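You operate a simulated robot arm through the tools that you are given. There is no shell and no other tool.

Carry out the task below with a simulated robot arm. There is one attempt and no reset: what you move stays moved.

JOB
Put things in order on the top of the white table. At the end: the brown cardboard tube stands where the blue tube stood; the silver nozzle from the top of the white table stands where the brown cardboard tube stood; the blue pad stands on top of the white box (marked "GLOVES"); the blue holder from the top of the white table stands where the blue pad stood; the blue tube from the top of the white table stands where the blue holder stood; whatever was shut is shut again. Leave all else as you found it, and nothing knocked over.

Only the result counts: the job must be done as asked and must still hold three seconds after the hand-in. Knocking over, shifting, dropping, spilling or breaking anything else fails it.

ROBOT AND FRAMES
A 7-joint arm with a two-finger gripper, fixed in place. Base frame: the origin is at the foot of the arm, x ahead of it, y to its left, z up; the work surface is at about z = 860. Lengths are in mm, angles in rad, forces in N, time in s.
With the tool pointing down near the work surface it reaches from about 340 to 720 mm from the base axis. Its first joint turns from -1.152 to 1.152 rad. Payload 2.45 kg.
The TCP is the grasp point between the finger pads, 26 mm short of the fingertips. In the tool frame z runs along the fingers and y along their closing line. Largest opening 96 mm; the body of the gripper starts 69 mm behind the TCP.
Orientation is told as [roll, pitch, yaw] about the base's x, y, z axes, in that order, counted from this pose: with the fingers straight down and closing along the base's y, the tool's x points along the base's -x, its y along +y and its z along -z.

CONTROLS
- The arm moves only by the tool arm_command. Its argument "targets" is a list of rows, each a list of 7 numbers: the shift along the tool's x, y, z in units of 50 mm (1.0 is 50 mm), then the turn, a rotation vector about the tool's x, y, z in units of 5 degrees (1.0 is 5 degrees), then the opening, from 0 (shut) to 1 (fully open). In form: [[x, y, z, rx, ry, rz, grip], ...]. A call has 1 to 20 rows; each row shifts and turns the commanded pose from where the row before left it, along the tool's axes as they then stand. A call with a number of a shift or a turn outside -1 to 1 is refused whole. A row lasts 0.2 s, in which the tool goes at most 50 mm and 0.15 rad; a call with a longer step from one row to the next is refused whole, and so is a gripper value outside its range. Where a pose cannot be reached the arm comes as near as it can. A force on the tool above 40 N (or 10 N above the force at the start of the call, whichever is more), or a blocked arm, ends the call early, and 0.2 s more pass. The fingers move at their own pace and stop on an object; they squeeze with about 30 N. The grip force told is the motor's: it shows also when the fingers shut on nothing. Time passes only in rows, and 0.2 s behind the last, so rows that do not move let the fingers close. It gives the time, the measured TCP pose, the force on the tool (base axes), the opening and the grip force at its end, in the units of the frame above (readings bear some noise), with the torque about the TCP (base axes, N m) and any sound that the robot's microphone picked up.
- Cameras (640 x 400 px; columns grow to the right, rows downward): "scene" is fixed at [169.7, -403.8, 1412.1]; the picture's right is [0.68, -0.73, 0.00], its down [-0.50, -0.47, -0.73] and it looks along [0.53, 0.50, -0.69] (base axes); focal length 292 px, centre (320, 200). "wrist" rides on the gripper at [82, 3, -98] in the tool frame; the picture's right is [-0.04, 1.00, 0.00], its down [-0.73, -0.03, -0.68] and it looks along [-0.68, -0.03, 0.73] (tool axes); focal length 256 px, centre (320, 200).
- camera(camera): a new picture of that camera. It takes no simulated time.
- pixel_to_xyz(camera, pixels): there is no depth. For up to 12 entries [column, row, z] of the newest picture of that camera ("zoom" is the newest enlarged one), the place [x, y] in the base frame at which the ray of that pixel passes the height z, good to about 2 mm. It takes no simulated time.
- zoom(camera, box): a new picture of the part [left, top, right, bottom] of that camera's present view, enlarged. It takes no simulated time.
- job_done(): hands the job in; it is judged then, once.

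Leave the gripper open and the arm clear of the work at the hand-in unless told otherwise.

The tools are called after ">>>" as a command line: name --pt "numbers of a row" for each row, then --argument value for the rest, lists and objects as JSON in quotes. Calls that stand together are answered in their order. arm_command: Moves the arm, as the interface text tells. Its arguments: {"type":"object","properties":{"targets":{"type":"array","items":{"type":"array","items":{"type":"number"}}}},"required":["targets"]} The other tools are called the same way: camera (camera) takes a picture; pixel_to_xyz (camera, pixels) gives the place at which the rays of pixels pass given heights; zoom (camera, box) takes an enlarged picture of a part of a camera's view; job_done () hands the job in.

At the start:

```text
t: 0.0
eef_pos: [470.9, -131.8, 1170.4]
orientation: [0.0, -0.001, 0.0]
force: [0.3, -0.3, -0.6]
ft_torque: [0.0, 0.01, 0.0]
opening: 96.2
grasp_force: 0.2
```

scene: 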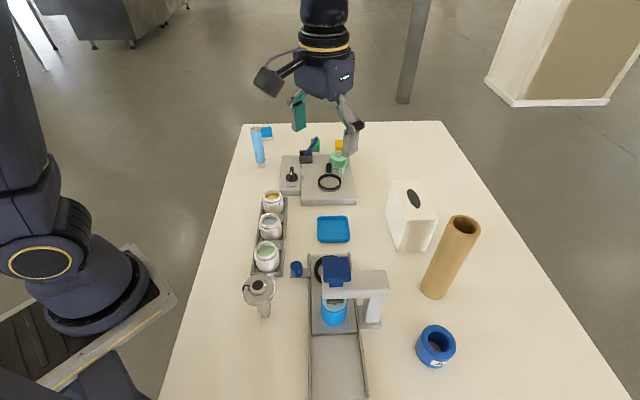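
wrist: 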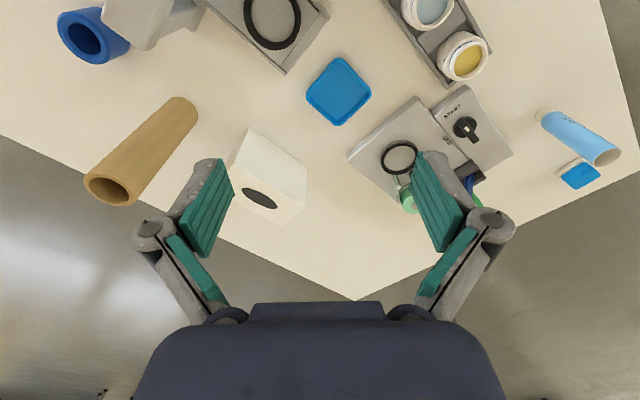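

I see the table with several objects. First I take a closer look at the different parts of the scene before moving.

>>> zoom --camera "scene" --box '[230, 110, 390, 210]'

>>> zoom --camera "scene" --box '[230, 180, 390, 280]'

>>> zoom --camera "scene" --box '[230, 240, 486, 400]'

>>> zoom --camera "scene" --box '[360, 160, 520, 260]'

```text
4.00 times, centred on (310, 160) of scene
```

zoom: 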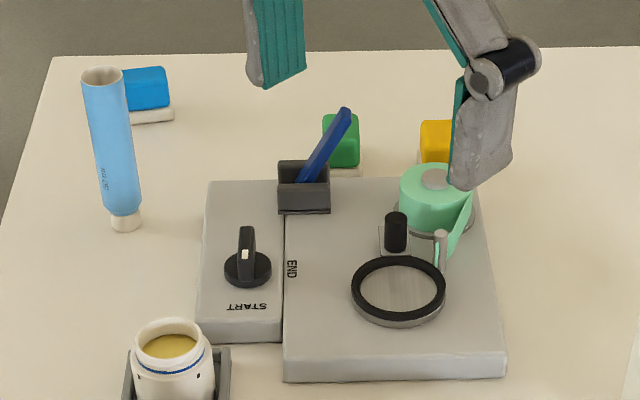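

```text
4.00 times, centred on (310, 230) of scene
```

zoom: 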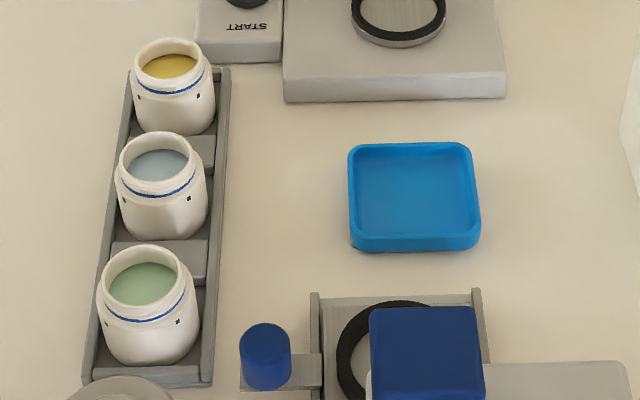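

```text
2.50 times, centred on (358, 320) of scene
```

zoom: 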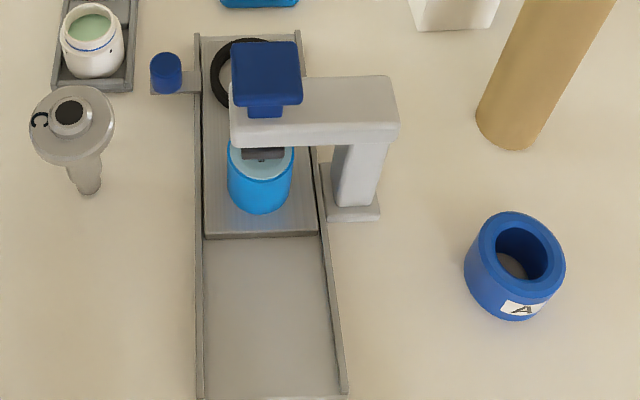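

```text
4.00 times, centred on (440, 210) of scene
```

zoom: 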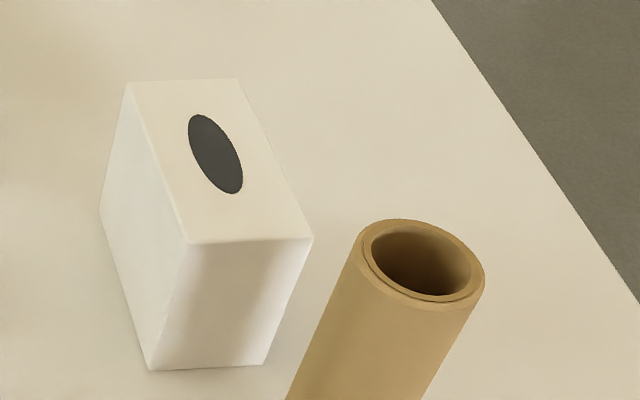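

I next estimate positions of the items on the table (height about 860) from the scene picture.

>>> pixel_to_xyz --camera "scene" --pixels '[[262, 165, 860], [267, 138, 860], [333, 229, 865], [433, 296, 860], [436, 360, 860], [264, 315, 860], [462, 226, 1060], [412, 250, 860], [320, 155, 860], [340, 150, 860], [260, 131, 990], [258, 284, 940]]'

>>> zoom --camera "wrist" --box '[500, 80, 640, 220]'

>>> zoom --camera "wrist" --box '[340, 60, 540, 220]'

>>> zoom --camera "wrist" --box '[50, 0, 390, 220]'

```text
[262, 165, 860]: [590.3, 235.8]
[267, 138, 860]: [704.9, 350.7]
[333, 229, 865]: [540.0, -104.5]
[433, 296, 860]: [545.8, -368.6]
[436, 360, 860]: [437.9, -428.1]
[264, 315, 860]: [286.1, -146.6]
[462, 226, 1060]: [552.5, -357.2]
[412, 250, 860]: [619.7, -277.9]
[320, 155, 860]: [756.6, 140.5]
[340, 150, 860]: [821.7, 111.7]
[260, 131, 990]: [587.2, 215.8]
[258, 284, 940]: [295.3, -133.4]
```

```text
2.86 times, centred on (570, 150) of wrist
```

zoom: 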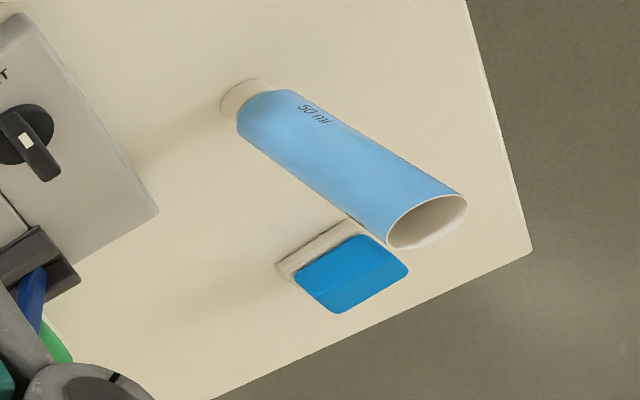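

```text
2.50 times, centred on (440, 140) of wrist
```

zoom: 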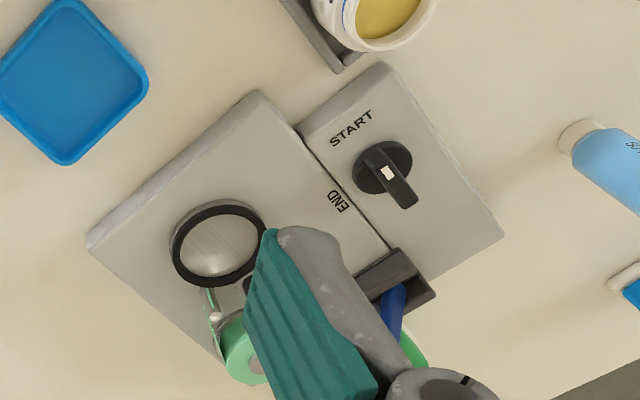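

```text
1.82 times, centred on (220, 110) of wrist
```

zoom: 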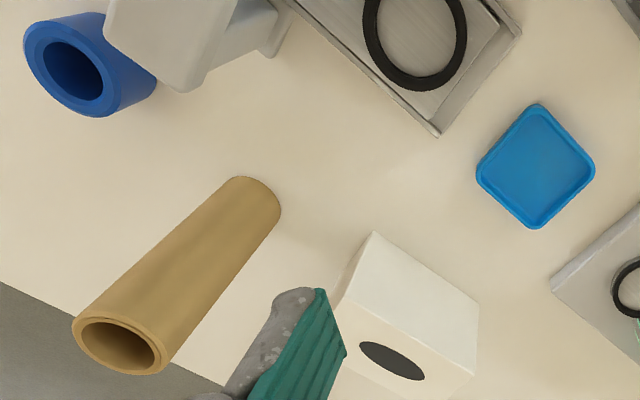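

I look more exactly where the blue pad (wrist pixel about (580,174)) and the others stand.

>>> pixel_to_xyz --camera "wrist" --pixels '[[580, 174, 880], [562, 172, 860], [580, 160, 865], [543, 115, 860], [608, 158, 990], [338, 92, 865], [182, 105, 860], [110, 190, 1060], [265, 198, 960], [640, 172, 860], [356, 300, 860], [85, 35, 920]]'

>>> zoom --camera "scene" --box '[240, 115, 290, 175]'

>>> zoom --camera "scene" --box '[230, 265, 300, 335]'

```text
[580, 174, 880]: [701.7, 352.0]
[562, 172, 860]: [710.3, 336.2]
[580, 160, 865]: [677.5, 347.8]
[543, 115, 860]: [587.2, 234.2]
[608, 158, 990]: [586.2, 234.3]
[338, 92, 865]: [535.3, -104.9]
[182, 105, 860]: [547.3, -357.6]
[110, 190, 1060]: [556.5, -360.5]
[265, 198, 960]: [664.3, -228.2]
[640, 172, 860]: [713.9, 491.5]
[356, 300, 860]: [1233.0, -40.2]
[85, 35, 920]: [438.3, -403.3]
```

```text
6.67 times, centred on (265, 145) of scene
```

zoom: 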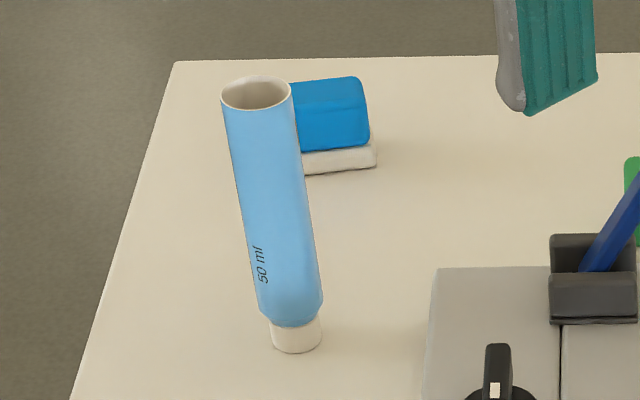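

```text
5.71 times, centred on (265, 300) of scene
```

zoom: 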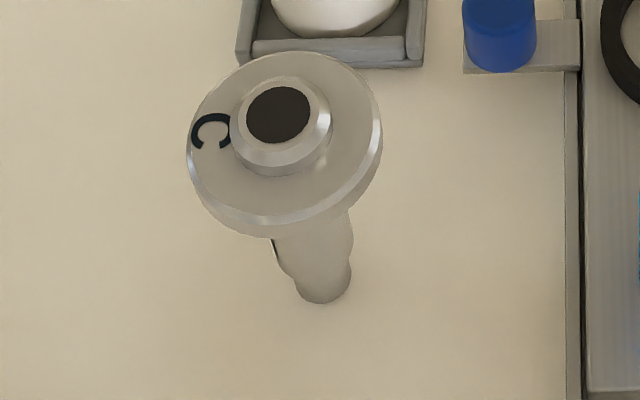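

The blue pad (blue top on a white foot, beside green and yellow ones) seems to be behind the light-blue tube at roughly (700, 350). I move the arm at its present height to the left (+y) to look at it with the wrist camera.

>>> arm_command --pt "0 1 0 0 0 0 1" --pt "0 1 0 0 0 0 1" --pt "0 1 0 0 0 0 1" --pt "0 1 0 0 0 0 1" --pt "0 1 0 0 0 0 1" --pt "0 1 0 0 0 0 1" --pt "0 1 0 0 0 0 1" --pt "0 0.6 0 0 0 0 1" --pt "0 0 0 0 0 0 1"

>>> camera --camera "wrist"

>>> camera --camera "scene"

```text
t: 2.0
eef_pos: [470.1, 248.2, 1169.2]
orientation: [0.0, 0.0, 0.001]
force: [-0.4, 0.7, 0.1]
ft_torque: [-0.02, -0.02, 0.0]
opening: 95.9
grasp_force: 0.0
```

```text
taken
```

wrist: 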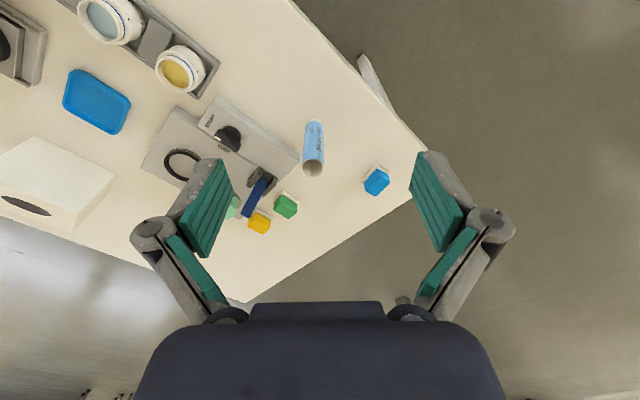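

```text
taken
```

scene: 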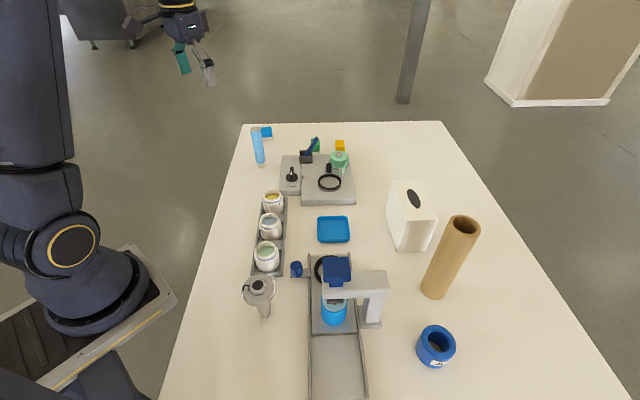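

The view now shows the blue pad at wrist (377,180), green at (286,206), yellow at (260,223). I zoom in and get positions.

>>> zoom --camera "wrist" --box '[280, 100, 440, 220]'

>>> zoom --camera "wrist" --box '[140, 80, 310, 250]'

>>> zoom --camera "scene" --box '[270, 125, 370, 210]'

>>> pixel_to_xyz --camera "wrist" --pixels '[[377, 175, 860], [377, 182, 890], [286, 206, 880], [260, 223, 880], [313, 125, 865], [312, 168, 990], [97, 100, 865]]'

```text
3.33 times, centred on (360, 160) of wrist
```

zoom: 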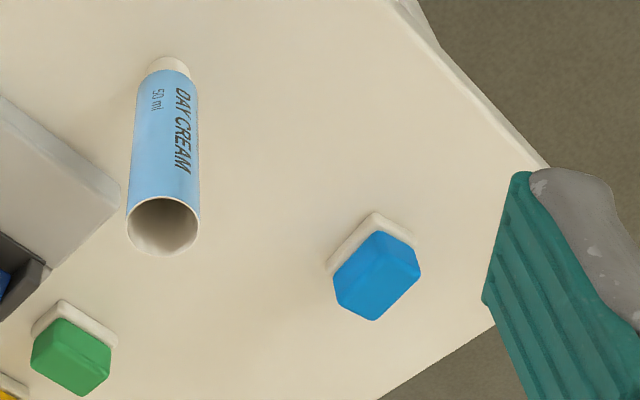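

```text
2.35 times, centred on (225, 165) of wrist
```

zoom: 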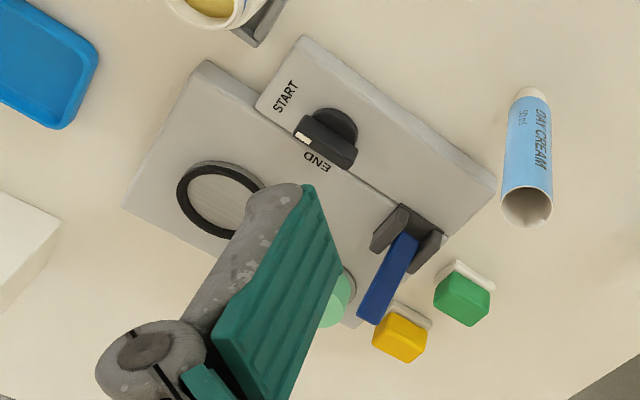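

```text
4.71 times, centred on (320, 168) of scene
```

zoom: 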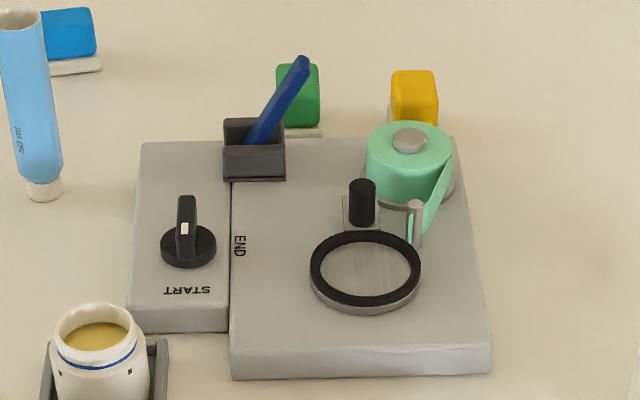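

```text
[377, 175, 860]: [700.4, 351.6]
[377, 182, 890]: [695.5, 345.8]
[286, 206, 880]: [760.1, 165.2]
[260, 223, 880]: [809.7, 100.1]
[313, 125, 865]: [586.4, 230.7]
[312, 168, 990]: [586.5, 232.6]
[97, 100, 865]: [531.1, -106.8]
```

The blue pad is a printing pad with a white foot at about (698, 348). I go lower and nearer for a close view, keeping well above everything.

>>> arm_command --pt "0 1 0 0 0 0 1" --pt "0 0.9 0 0 0 0 1" --pt "0 0 1 0 0 0 1" --pt "0 0 1 0 0 0 1" --pt "0 0 0 0 0 0 1"

>>> camera --camera "wrist"

>>> zoom --camera "wrist" --box '[240, 80, 420, 220]'

```text
t: 3.2
eef_pos: [470.7, 345.4, 1069.6]
orientation: [0.0, -0.001, 0.002]
force: [0.3, 1.0, 0.2]
ft_torque: [-0.03, -0.01, -0.01]
opening: 95.9
grasp_force: 0.1
```

```text
taken
```

wrist: 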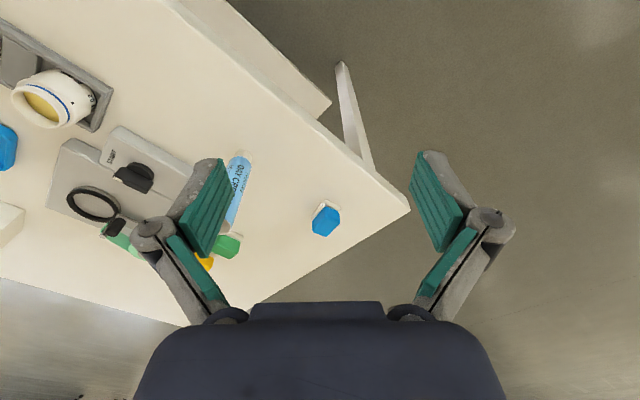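

```text
2.86 times, centred on (330, 150) of wrist
```

zoom: 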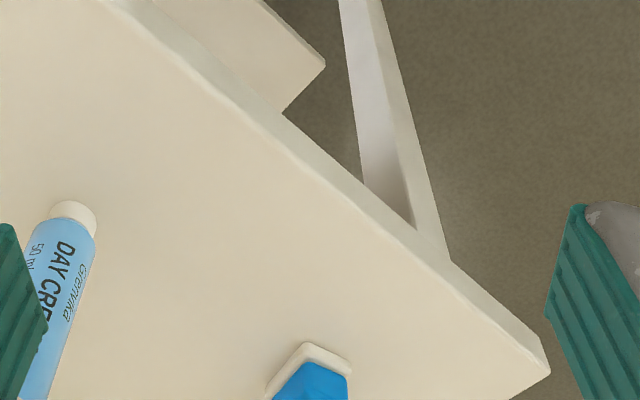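

>>> zoom --camera "wrist" --box '[285, 180, 365, 260]'

```text
5.00 times, centred on (325, 220) of wrist
```

zoom: 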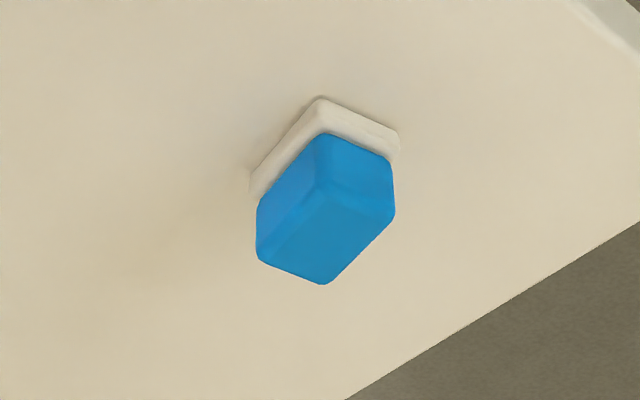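

I read the pad's corners in the enlarged picture: foot corners (322,97), (400,142), (250,185); blue top corners (325,135), (395,210)/(393,165), (258,205)/(258,260), (322,285).

>>> pixel_to_xyz --camera "zoom" --pixels '[[322, 97, 868], [400, 138, 868], [250, 175, 868], [250, 192, 860], [400, 158, 860], [325, 135, 872], [395, 210, 905], [258, 255, 905], [322, 285, 905], [322, 180, 905], [258, 200, 872], [392, 165, 872]]'

```text
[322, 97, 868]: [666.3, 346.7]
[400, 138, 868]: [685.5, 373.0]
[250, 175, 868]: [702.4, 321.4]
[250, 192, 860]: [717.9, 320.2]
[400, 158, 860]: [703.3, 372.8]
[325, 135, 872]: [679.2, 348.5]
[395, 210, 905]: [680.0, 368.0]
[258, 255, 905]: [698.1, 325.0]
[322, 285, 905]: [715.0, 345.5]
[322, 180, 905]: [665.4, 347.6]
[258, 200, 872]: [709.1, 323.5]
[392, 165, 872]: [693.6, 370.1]
```

The pad works out to be about 34 x 45 x 35 mm, centre near (702, 347), long side along about -35°. Now I get box, holder, nozzle and tube geometry from the scene picture. First new zooms without the arm in the way.

>>> zoom --camera "scene" --box '[370, 160, 450, 260]'

>>> zoom --camera "scene" --box '[400, 200, 500, 380]'

>>> pixel_to_xyz --camera "scene" --pixels '[[397.5, 252.5, 860], [425.75, 251.25, 860], [385, 213, 860], [391.25, 180.5, 950], [419.25, 179.75, 950], [438.25, 220, 950], [406.75, 220.75, 950], [391.25, 180.5, 1000], [438.25, 220, 1000], [406.75, 220.75, 1000]]'

```text
4.00 times, centred on (410, 210) of scene
```

zoom: 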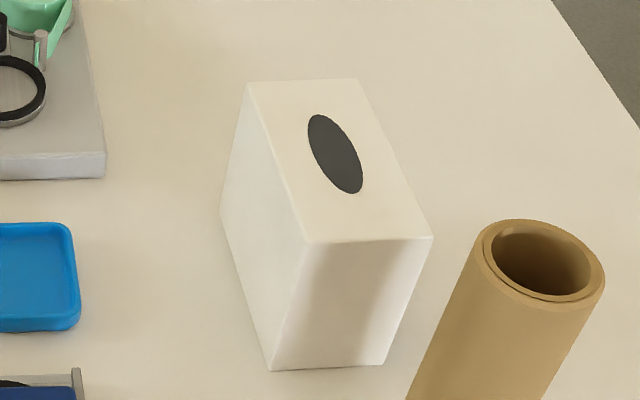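

```text
2.22 times, centred on (450, 290) of scene
```

zoom: 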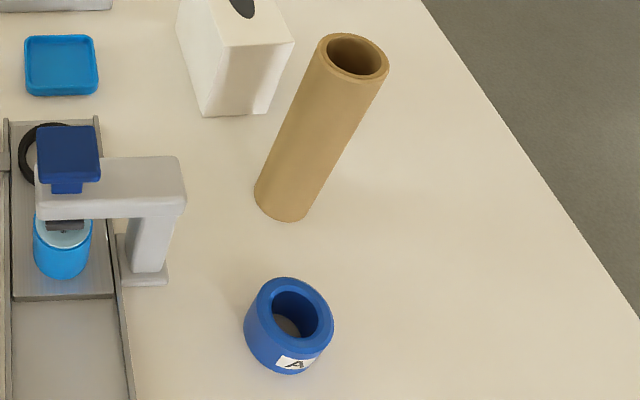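

```text
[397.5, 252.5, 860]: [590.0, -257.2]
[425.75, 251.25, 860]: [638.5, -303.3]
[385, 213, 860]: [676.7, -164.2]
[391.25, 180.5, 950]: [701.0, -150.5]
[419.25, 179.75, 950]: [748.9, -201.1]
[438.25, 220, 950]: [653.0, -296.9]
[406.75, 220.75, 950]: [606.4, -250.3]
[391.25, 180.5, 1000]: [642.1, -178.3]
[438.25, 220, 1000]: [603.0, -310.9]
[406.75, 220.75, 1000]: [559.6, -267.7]
```

Box: 67 x 127 mm foot, 108 mm high (top at z ≈ 968), centre ≈ (658, -235). Now I turn the gripper by +55° yaw (tool rz negative) so that it will close along the pad's long side, still hovering high up.

>>> arm_command --pt "0 0 0 0 0 -1 1" --pt "0 0 0 0 0 -1 1" --pt "0 0 0 0 0 -1 1" --pt "0 0 0 0 0 -1 1" --pt "0 0 0 0 0 -1 1" --pt "0 0 0 0 0 -1 1" --pt "0 0 0 0 0 -1 1" --pt "0 0 0 0 0 -1 1" --pt "0 0 0 0 0 -1 1" --pt "0 0 0 0 0 -1 1" --pt "0 0 0 0 0 -1 1" --pt "0 0 0 0 0 0 1"

>>> camera --camera "wrist"

```text
t: 5.8
eef_pos: [471.5, 344.2, 1069.6]
orientation: [0.0, 0.002, 0.961]
force: [0.4, -0.5, 0.1]
ft_torque: [-0.02, 0.02, 0.03]
opening: 96.1
grasp_force: 0.1
```

```text
taken
```

wrist: 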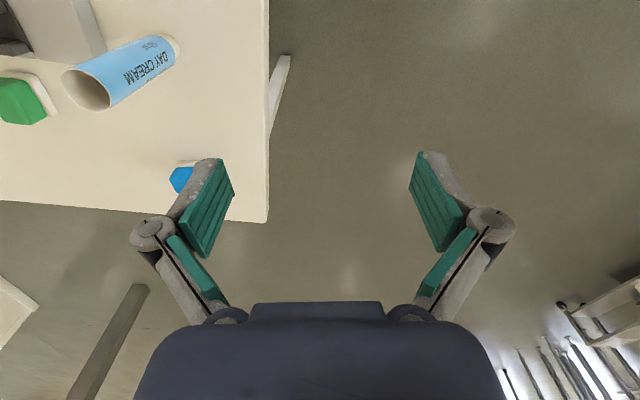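

I move sideways along the tool's -y (≈188 mm) to line up with the pad.

>>> arm_command --pt "0 -0.94 0 0 0 0 1" --pt "0 -0.94 0 0 0 0 1" --pt "0 -0.94 0 0 0 0 1" --pt "0 -0.94 0 0 0 0 1" --pt "0 0 0 0 0 0 1"

>>> camera --camera "wrist"

>>> zoom --camera "wrist" --box '[260, 110, 400, 210]'

```text
t: 7.0
eef_pos: [624.7, 235.9, 1070.8]
orientation: [0.001, 0.001, 0.96]
force: [-0.4, 0.4, -0.5]
ft_torque: [-0.01, 0.01, 0.0]
opening: 96.0
grasp_force: 0.1
```

```text
taken
```

wrist: 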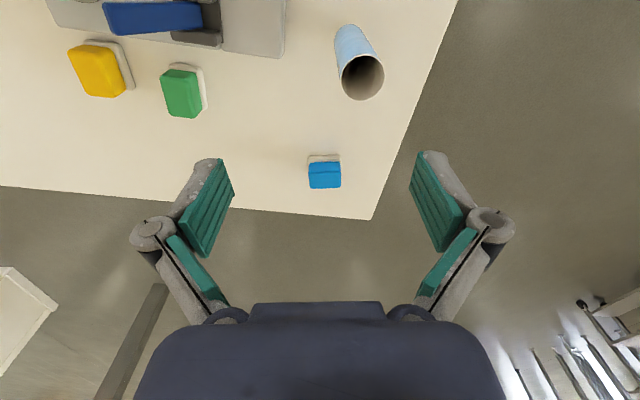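

```text
4.00 times, centred on (330, 160) of wrist
```

zoom: 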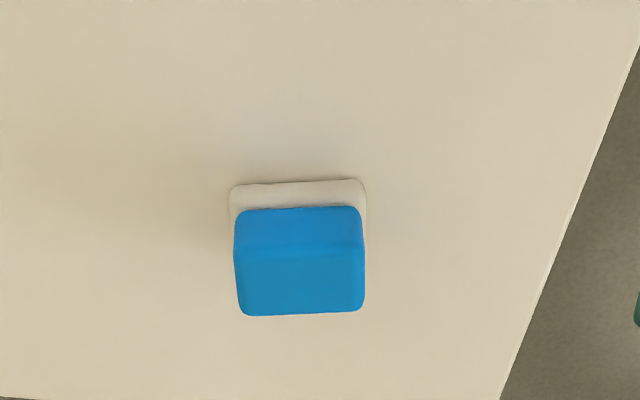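

The pad looks nearly aligned with the gripper now. I read its edges: foot near edge (230,187)-(365,180), blue top near edge (236,257)-(364,250), blue top far edge (245,316)-(362,311).

>>> pixel_to_xyz --camera "zoom" --pixels '[[230, 190, 860], [365, 182, 860], [233, 218, 870], [364, 213, 870], [236, 257, 895], [364, 250, 895], [245, 316, 895], [362, 311, 895], [300, 285, 895]]'

>>> pixel_to_xyz --camera "wrist" --pixels '[[372, 220, 860], [456, 0, 860], [130, 200, 860]]'

```text
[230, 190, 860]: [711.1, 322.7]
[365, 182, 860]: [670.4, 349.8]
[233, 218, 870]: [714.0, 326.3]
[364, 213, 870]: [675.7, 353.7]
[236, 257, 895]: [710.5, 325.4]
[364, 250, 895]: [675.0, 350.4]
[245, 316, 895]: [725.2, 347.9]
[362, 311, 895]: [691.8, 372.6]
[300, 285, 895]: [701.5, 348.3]
```

```text
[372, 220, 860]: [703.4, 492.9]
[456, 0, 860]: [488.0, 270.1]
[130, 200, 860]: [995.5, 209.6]
```

The pad's long side lies along 146°, matching yaw 56°; its centre is (700.5, 349). Now I test whether the arm reaches over it with the tool straight down at this height.

>>> arm_command --pt "-0.9 0 0 0 0 -0.26 1" --pt "-0.9 0 0 0 0 0 1" --pt "-0.92 0.05 0 0 0 0 1" --pt "0 0 0 0 0 0 1"

>>> camera --camera "scene"

>>> camera --camera "wrist"

```text
t: 8.0
eef_pos: [634.2, 297.4, 1055.6]
orientation: [0.0, 0.001, 0.984]
force: [0.5, -0.3, 0.0]
ft_torque: [0.01, -0.01, -0.02]
opening: 96.1
grasp_force: 0.1
out of reach, approached as far as the arm can: row 2, 3
```

```text
taken
```

scene: 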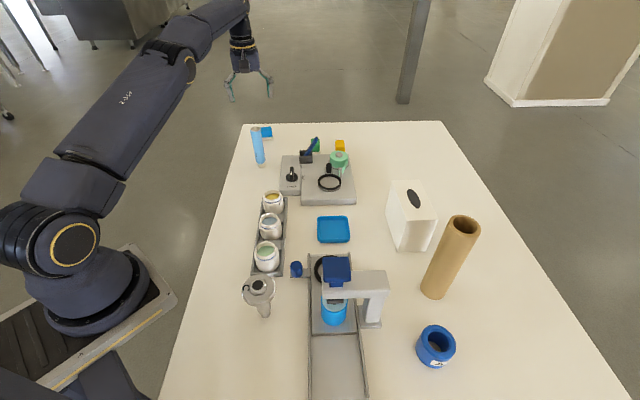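

```text
taken
```

wrist: 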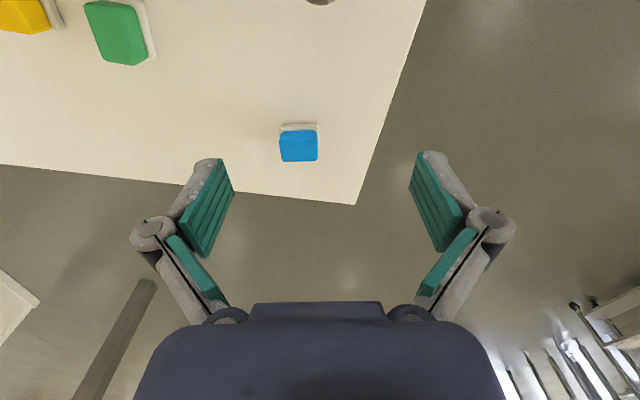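

Straight down the arm only reaches r ≈ 700 here; the pad at r ≈ 782 needs a tilted tool, and tilted there the wrist camera would come close to the blue tube. So I will first move the tube away: park the sturdy holder on a free spot, put the tube in the holder's place, then do pad, holder, brown tube, nozzle. I now back up and rise.

>>> arm_command --pt "0.9 0 -0.3 0 0 0 1" --pt "0.9 0 -0.7 0 0 0 1" --pt "0.9 0 -0.7 0 0 0 1" --pt "0 0 0 0 0 0 1"

```text
refused: row 2 steps farther than a row can; nothing moved
```

>>> arm_command --pt "0.8 0 -0.5 0 0 0 1" --pt "0.8 0 -0.5 0 0 0 1" --pt "0.8 0 -0.5 0 0 0 1" --pt "0 0 0 0 0 0 1"

```text
t: 9.0
eef_pos: [567.9, 198.4, 1129.2]
orientation: [0.001, 0.0, 0.982]
force: [0.6, 1.2, -0.6]
ft_torque: [-0.03, 0.0, 0.04]
opening: 95.9
grasp_force: 0.0
```

The commanded pose followed. I turn the gripper to yaw about -44°, facing the holder's side.

>>> arm_command --pt "0 0 -0.5 0 0 1 1" --pt "0 0 -0.5 0 0 1 1" --pt "0 0 0 0 0 1 1" --pt "0 0 0 0 0 1 1" --pt "0 0 0 0 0 1 1" --pt "0 0 0 0 0 1 1" --pt "0 0 0 0 0 1 1" --pt "0 0 0 0 0 1 1" --pt "0 0 0 0 0 1 1" --pt "0 0 0 0 0 1 1" --pt "0 0 0 0 0 1 1" --pt "0 0 0 0 0 1 1" --pt "0 0 0 0 0 1 1" --pt "0 0 0 0 0 1 1" --pt "0 0 0 0 0 1 1" --pt "0 0 0 0 0 1 1" --pt "0 0 0 0 0 1 1" --pt "0 0 0 0 0 1 1" --pt "0 0 0 0 0 1 1" --pt "0 0 0 0 0 1 1"

```text
t: 13.2
eef_pos: [567.5, 199.2, 1179.5]
orientation: [-0.001, 0.001, -0.766]
force: [0.5, 0.2, -0.1]
ft_torque: [-0.02, 0.02, 0.03]
opening: 96.0
grasp_force: 0.0
```

I move across (≈560 mm, at z 1180, above everything) to look down at the holder and the brown tube.

>>> arm_command --pt "-0.315 -0.875 0 0 0 0 1" --pt "-0.315 -0.875 0 0 0 0 1" --pt "-0.315 -0.875 0 0 0 0 1" --pt "-0.315 -0.875 0 0 0 0 1" --pt "-0.315 -0.875 0 0 0 0 1" --pt "-0.315 -0.875 0 0 0 0 1" --pt "-0.315 -0.875 0 0 0 0 1" --pt "-0.315 -0.875 0 0 0 0 1" --pt "-0.315 -0.875 0 0 0 0 1" --pt "-0.315 -0.875 0 0 0 0 1" --pt "-0.315 -0.875 0 0 0 0 1" --pt "-0.315 -0.875 0 0 0 0 1" --pt "0 0 0 0 0 0 1"

>>> camera --camera "wrist"

>>> camera --camera "scene"

```text
t: 16.0
eef_pos: [337.8, -313.4, 1178.8]
orientation: [-0.001, 0.002, -0.763]
force: [-0.3, -0.5, 0.5]
ft_torque: [0.01, -0.03, -0.03]
opening: 96.1
grasp_force: 0.0
```

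```text
taken
```

wrist: 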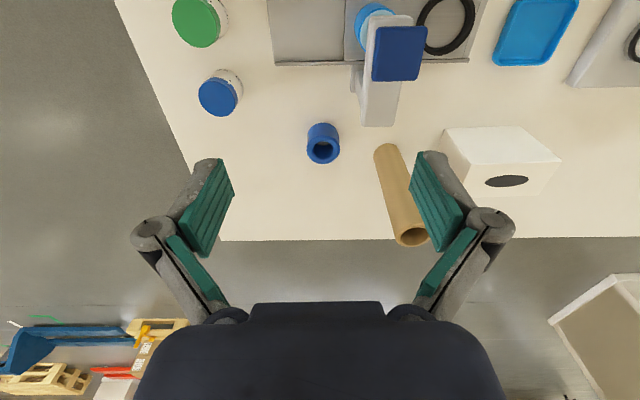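

```text
taken
```

scene: 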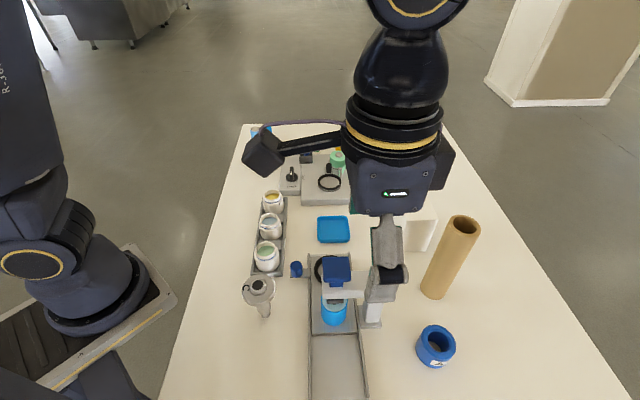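

I see the holder at wrist (323,143), the brown tube base at (388,150), and two lidded jars at (220,95) and (195,20). I zoom for precise positions.

>>> zoom --camera "wrist" --box '[270, 100, 390, 190]'

>>> zoom --camera "wrist" --box '[340, 120, 460, 260]'

>>> zoom --camera "wrist" --box '[420, 100, 600, 220]'

>>> zoom --camera "wrist" --box '[130, 0, 290, 130]'

```text
4.44 times, centred on (330, 145) of wrist
```

zoom: 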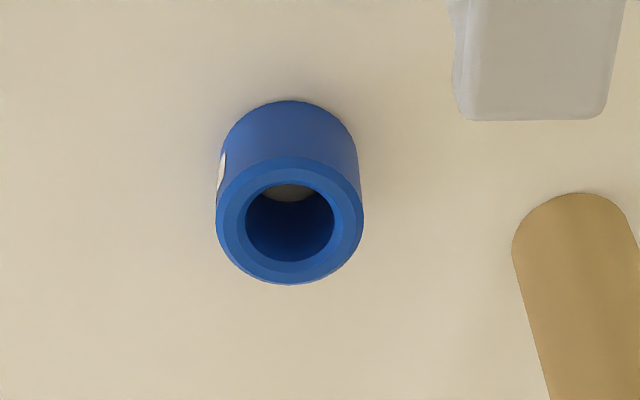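

```text
2.86 times, centred on (400, 190) of wrist
```

zoom: 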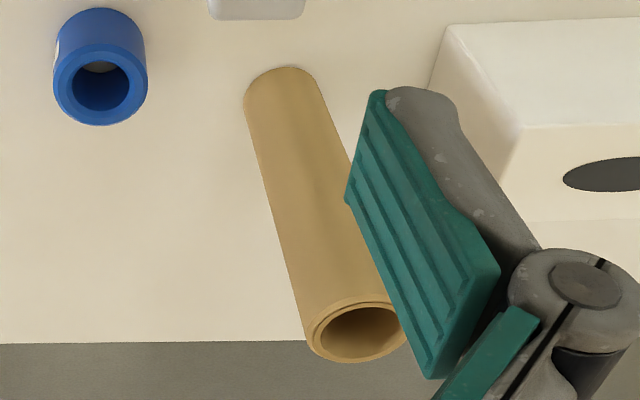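

```text
3.33 times, centred on (510, 160) of wrist
```

zoom: 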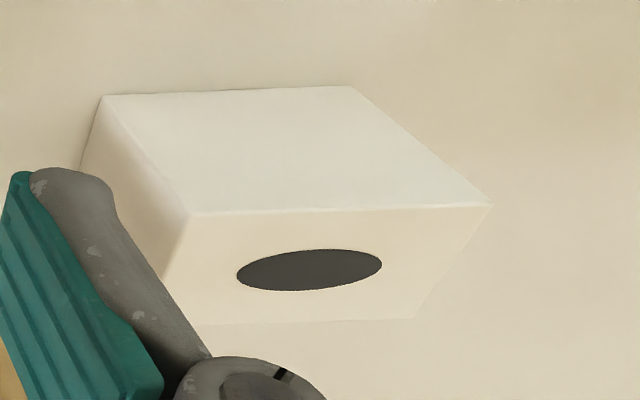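

```text
3.08 times, centred on (210, 65) of wrist
```

zoom: 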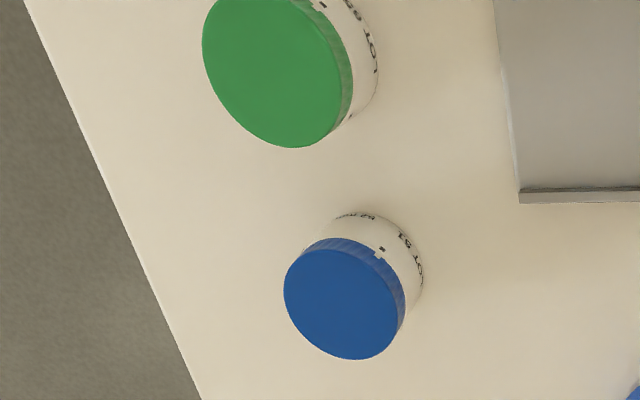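

I compute holder and brown-tube centres from these pictures.

>>> pixel_to_xyz --camera "wrist" --pixels '[[323.25, 149.7, 915], [323.25, 149.7, 925], [306.6, 150, 920], [339.9, 150, 920], [323.25, 122.5, 860], [323.25, 164.1, 920], [323.25, 135.3, 920], [308, 134, 860], [338.6, 134, 860]]'

>>> pixel_to_xyz --camera "scene" --pixels '[[437.9, 340.4, 920], [418.5, 340, 920], [455.5, 340, 920], [437, 325, 920], [437, 368.7, 860]]'

```text
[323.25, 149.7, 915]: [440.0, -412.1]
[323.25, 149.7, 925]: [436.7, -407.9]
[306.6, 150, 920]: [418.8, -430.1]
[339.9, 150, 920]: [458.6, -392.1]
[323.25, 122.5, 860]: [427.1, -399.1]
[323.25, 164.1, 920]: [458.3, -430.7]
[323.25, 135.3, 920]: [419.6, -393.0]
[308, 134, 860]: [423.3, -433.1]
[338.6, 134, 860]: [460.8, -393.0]
```

```text
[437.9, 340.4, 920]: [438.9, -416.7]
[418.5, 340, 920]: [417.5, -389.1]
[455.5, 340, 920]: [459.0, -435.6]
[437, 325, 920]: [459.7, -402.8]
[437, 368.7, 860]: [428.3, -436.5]
```

I look for a free parking spot: candidates in the scene picture at (225,225), (480,330), (300,340), (395,335).

>>> pixel_to_xyz --camera "scene" --pixels '[[225, 225, 860], [240, 190, 860], [208, 240, 860], [252, 240, 860], [480, 330, 860], [285, 340, 860], [395, 335, 860], [500, 370, 860], [370, 330, 860], [310, 275, 860], [366, 399, 860], [262, 195, 860]]'

```text
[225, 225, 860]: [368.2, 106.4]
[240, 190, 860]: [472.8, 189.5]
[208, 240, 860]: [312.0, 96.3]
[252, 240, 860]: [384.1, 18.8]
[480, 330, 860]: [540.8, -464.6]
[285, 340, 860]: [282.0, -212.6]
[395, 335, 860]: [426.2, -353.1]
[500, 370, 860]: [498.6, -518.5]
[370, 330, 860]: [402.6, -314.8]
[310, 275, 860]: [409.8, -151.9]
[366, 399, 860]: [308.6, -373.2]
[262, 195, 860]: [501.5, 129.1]
```

I choose the free corridor at about (460, 170), left of the jar rack, as parking spot. First I get closer to the holder for a better measurement: forward 60 mm, down 130 mm.

>>> arm_command --pt "-0.4 0 0.85 0 0 0 1" --pt "-0.4 0 0.85 0 0 0 1" --pt "-0.4 0 0.85 0 0 0 1" --pt "0 0 0 0 0 0 1"

>>> camera --camera "wrist"

>>> zoom --camera "wrist" --box '[250, 110, 400, 230]'

```text
t: 17.0
eef_pos: [384.0, -354.6, 1050.1]
orientation: [-0.001, 0.0, -0.762]
force: [0.7, -0.3, 0.7]
ft_torque: [0.01, -0.01, -0.02]
opening: 95.8
grasp_force: 0.1
```

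```text
taken
```

wrist: 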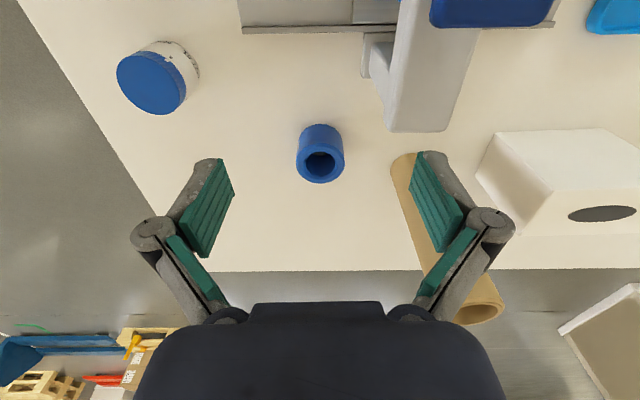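

```text
3.33 times, centred on (325, 170) of wrist
```

zoom: 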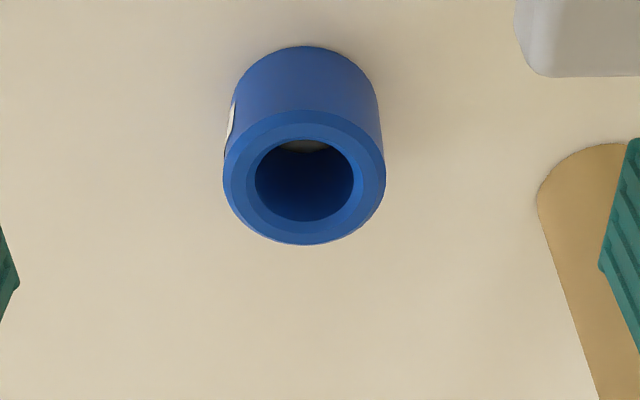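

>>> pixel_to_xyz --camera "zoom" --pixels '[[304, 46, 860], [304, 245, 905], [304, 108, 905], [304, 245, 915], [304, 108, 915], [223, 180, 905], [386, 180, 905], [223, 180, 915], [386, 180, 915], [240, 80, 860], [374, 80, 860]]'

>>> pixel_to_xyz --camera "wrist" --pixels '[[418, 132, 860], [390, 160, 860], [412, 153, 860]]'

```text
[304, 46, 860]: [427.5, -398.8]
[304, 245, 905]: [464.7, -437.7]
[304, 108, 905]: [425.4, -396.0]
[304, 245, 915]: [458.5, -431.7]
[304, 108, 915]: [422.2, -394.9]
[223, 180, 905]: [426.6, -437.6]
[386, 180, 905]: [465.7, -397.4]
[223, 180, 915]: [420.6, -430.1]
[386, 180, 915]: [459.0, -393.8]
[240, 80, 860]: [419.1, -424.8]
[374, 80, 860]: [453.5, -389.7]
```

```text
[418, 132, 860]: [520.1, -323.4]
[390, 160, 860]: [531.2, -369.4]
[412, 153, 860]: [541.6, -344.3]
```

Holder measured: centre (445.5, -417.5), diameter 56, height about 43. I move over it and lower the open fingers around it (TCP to z ≈ 892).

>>> arm_command --pt "-0.88 -0.03 0 0 0 0 1" --pt "-0.88 -0.03 0 0 0 0 1" --pt "0 0 0.8 0 0 0 1" --pt "0 0 0.8 0 0 0 1" --pt "0 0 0.8 0 0 0 1" --pt "0 0 0 0 0 0 1"

>>> camera --camera "wrist"

>>> camera --camera "scene"

```text
t: 18.4
eef_pos: [446.2, -417.5, 932.2]
orientation: [0.0, -0.001, -0.763]
force: [-0.9, -0.6, -0.5]
ft_torque: [0.02, 0.03, -0.02]
opening: 96.0
grasp_force: 0.0
```

```text
taken
```

wrist: 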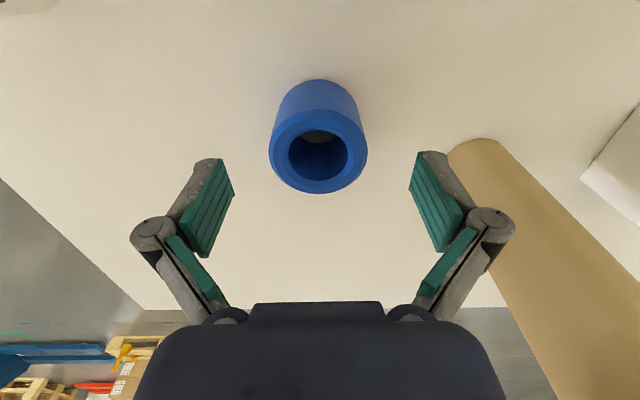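

```text
taken
```

scene: 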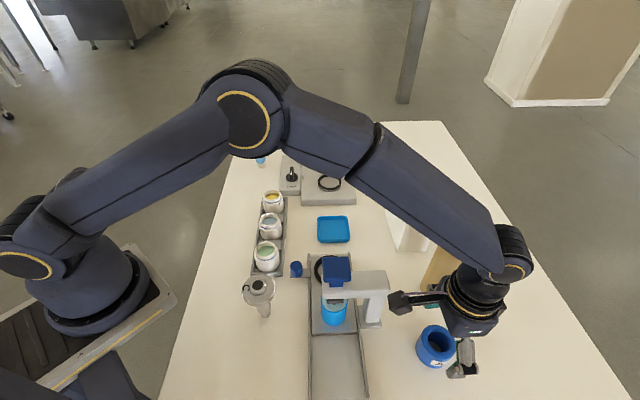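

In the wrist view the holder's top (centre ≈ (318,150)) sits where expected for a grasp. I lower 40 mm more and close the fingers.

>>> arm_command --pt "0 -0.02 0.4 0 0 0 1" --pt "0 0 0.4 0 0 0 1" --pt "0 0 0 0 0 0 1"

>>> camera --camera "wrist"

```text
t: 19.2
eef_pos: [445.3, -418.6, 892.3]
orientation: [-0.001, 0.0, -0.762]
force: [-0.4, 0.6, 0.2]
ft_torque: [-0.02, 0.02, -0.03]
opening: 95.8
grasp_force: 0.1
```

```text
taken
```

wrist: 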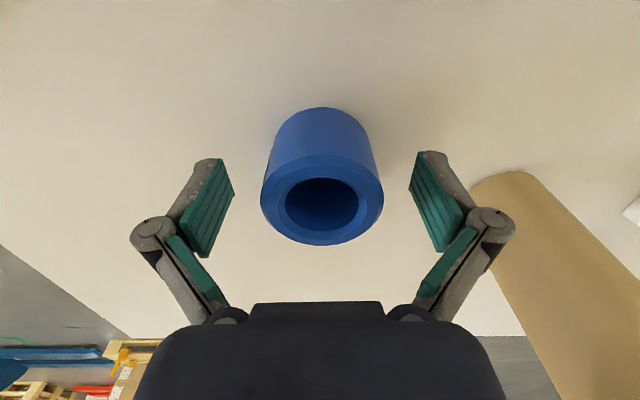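

Centred within 1 mm: the holder's place is H0 = (446, -418). Closing.

>>> arm_command --pt "0 0 0 0 0 0 0" --pt "0 0 0 0 0 0 0" --pt "0 0 0 0 0 0 0" --pt "0 0 0 0 0 0 0" --pt "0 0 0 0 0 0 0"

```text
t: 20.4
eef_pos: [444.6, -418.8, 891.8]
orientation: [0.001, 0.0, -0.763]
force: [-0.7, -0.1, 3.2]
ft_torque: [0.07, -0.04, 0.0]
opening: 47.7
grasp_force: 29.9
```

The fingers hold something at 47.7 mm with 30 N. I lift a little and check.

>>> arm_command --pt "0 0 -0.3 0 0 0 0" --pt "0 0 -0.5 0 0 0 0" --pt "0 0 0 0 0 0 0"

>>> camera --camera "wrist"

>>> zoom --camera "scene" --box '[380, 270, 520, 390]'

```text
t: 21.2
eef_pos: [445.2, -416.5, 931.1]
orientation: [0.0, 0.001, -0.762]
force: [-0.9, -0.8, 0.0]
ft_torque: [-0.02, -0.02, 0.0]
opening: 48.1
grasp_force: 30.2
```

```text
taken
```

wrist: 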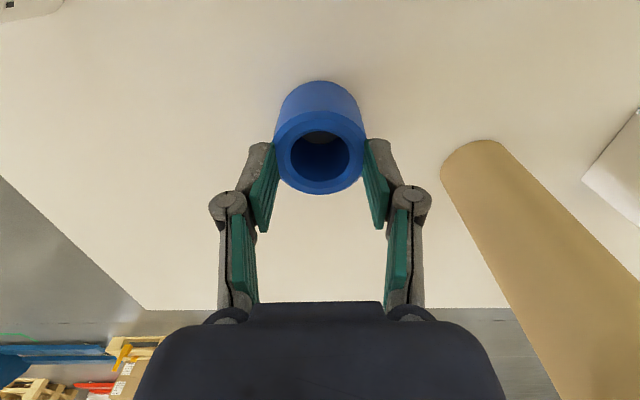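

```text
3.33 times, centred on (450, 330) of scene
```

zoom: 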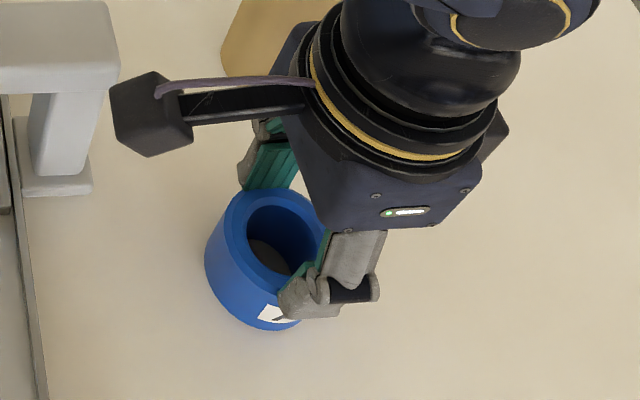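

The wrist and scene views show the holder did not come up — it seems still to stand on the table. I measure where it stands now.

>>> zoom --camera "wrist" --box '[240, 60, 400, 220]'

>>> pixel_to_xyz --camera "zoom" --pixels '[[320, 85, 860], [131, 300, 903], [505, 300, 903], [320, 195, 903], [320, 533, 903]]'

```text
2.50 times, centred on (320, 140) of wrist
```

zoom: 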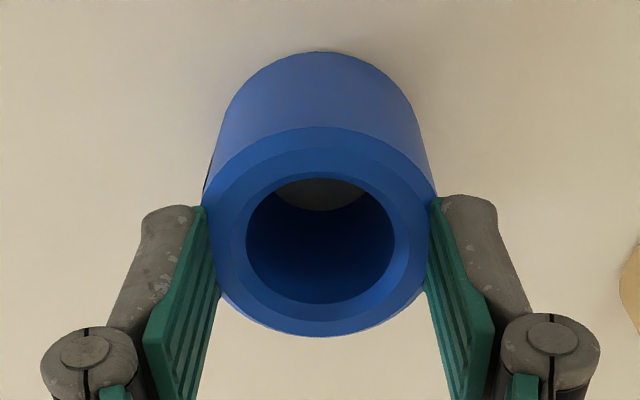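

```text
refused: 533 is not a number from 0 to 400
```

The holder still stands on the table unmoved (its foot edge is at the same pixel as before the grasp), so the fingers slid up along it. I open, go a little back (about 4 mm inward) and look again before re-gripping lower.

>>> arm_command --pt "0 0 0 0 0 0 1" --pt "0 0 0 0 0 0 1" --pt "0 0 0 0 0 0 1" --pt "0 0 -0.4 0 0 0 1" --pt "0 0 0 0 0 0 1"

>>> camera --camera "wrist"

>>> zoom --camera "wrist" --box '[240, 60, 400, 160]'

>>> zoom --camera "scene" --box '[400, 310, 480, 380]'

```text
t: 22.4
eef_pos: [444.8, -417.7, 951.6]
orientation: [0.0, 0.001, -0.762]
force: [0.4, -0.4, -0.4]
ft_torque: [-0.03, 0.0, 0.02]
opening: 96.2
grasp_force: 0.1
```

```text
taken
```

wrist: 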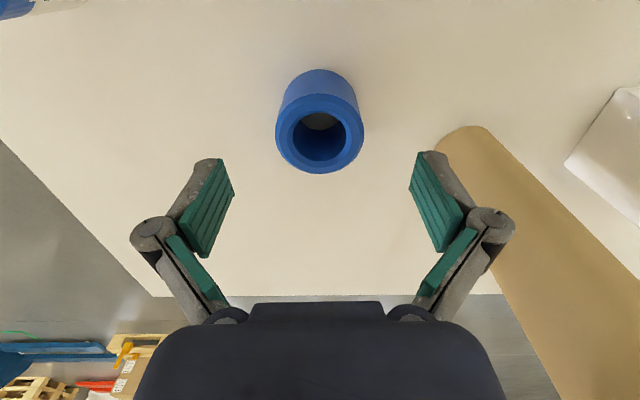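

```text
4.00 times, centred on (320, 110) of wrist
```

zoom: 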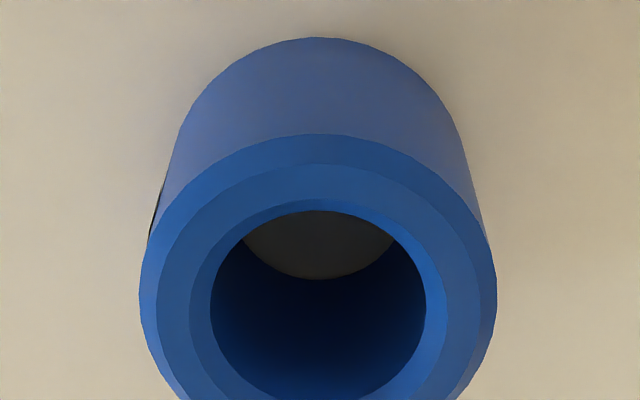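

```text
5.71 times, centred on (440, 345) of scene
```

zoom: 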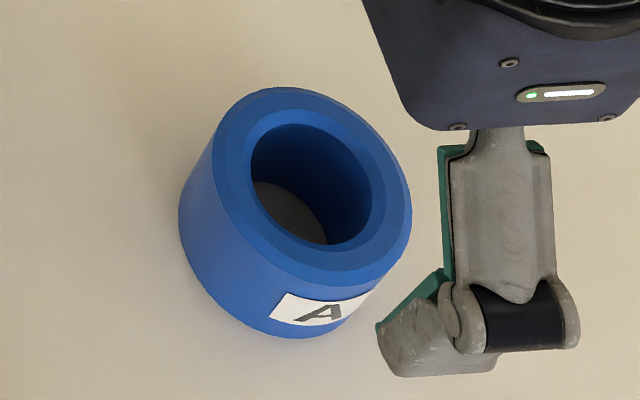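

The holder is unmoved. The fingers' real place relative to it is unclear, so I look at the fingers more closely from both cameras.

>>> zoom --camera "scene" --box '[395, 260, 535, 390]'

>>> zoom --camera "wrist" --box '[380, 130, 540, 270]'

```text
3.08 times, centred on (465, 325) of scene
```

zoom: 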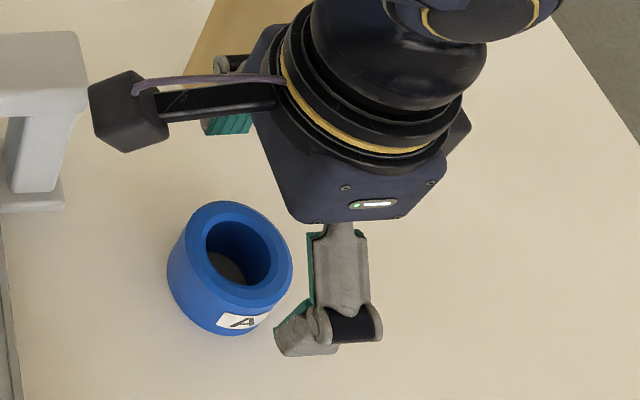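

```text
2.86 times, centred on (460, 200) of wrist
```

zoom: 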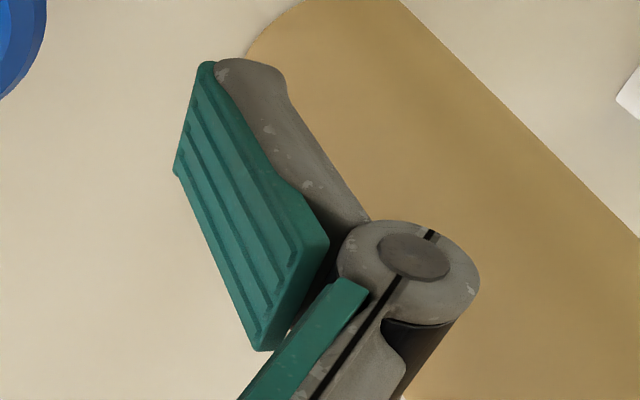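

Both views agree that the TCP is centred on the holder; when open the fingertips sit higher (they swing down while closing). I go down again to z ≈ 888, close, and look before lifting.

>>> arm_command --pt "0 0 0.6 0 0 0 1" --pt "0 0 0.6 0 0 0 1" --pt "0 0 0.06 0 0 0 1" --pt "0 0 0 0 0 0 0.55" --pt "0 0 0 0 0 0 0.55" --pt "0 0 0 0 0 0 0.55"

>>> camera --camera "wrist"

>>> zoom --camera "scene" --box '[395, 270, 515, 390]'

```text
t: 23.8
eef_pos: [447.0, -419.2, 889.6]
orientation: [-0.002, 0.001, -0.762]
force: [0.3, 0.2, 0.5]
ft_torque: [-0.01, 0.0, 0.02]
opening: 53.0
grasp_force: 0.0
```

```text
taken
```

wrist: 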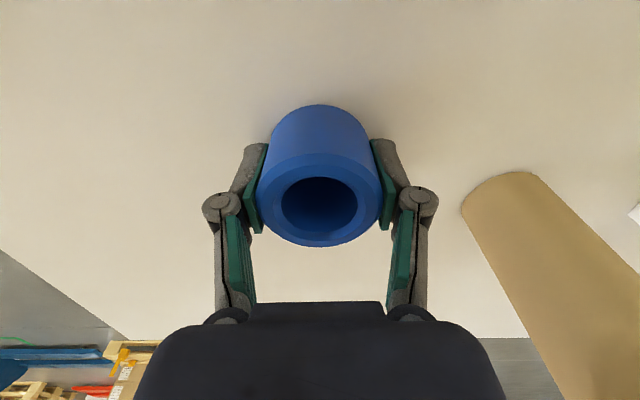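

```text
3.33 times, centred on (455, 330) of scene
```

zoom: 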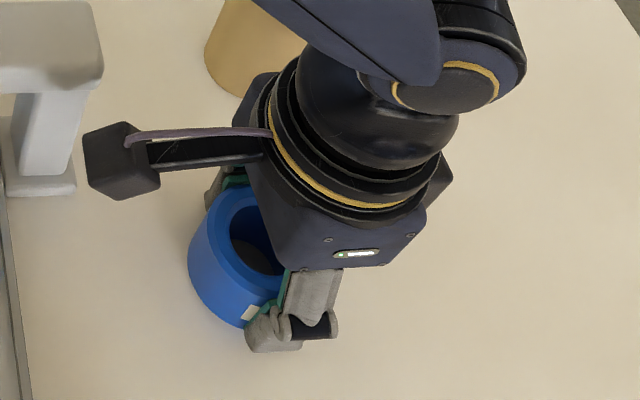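

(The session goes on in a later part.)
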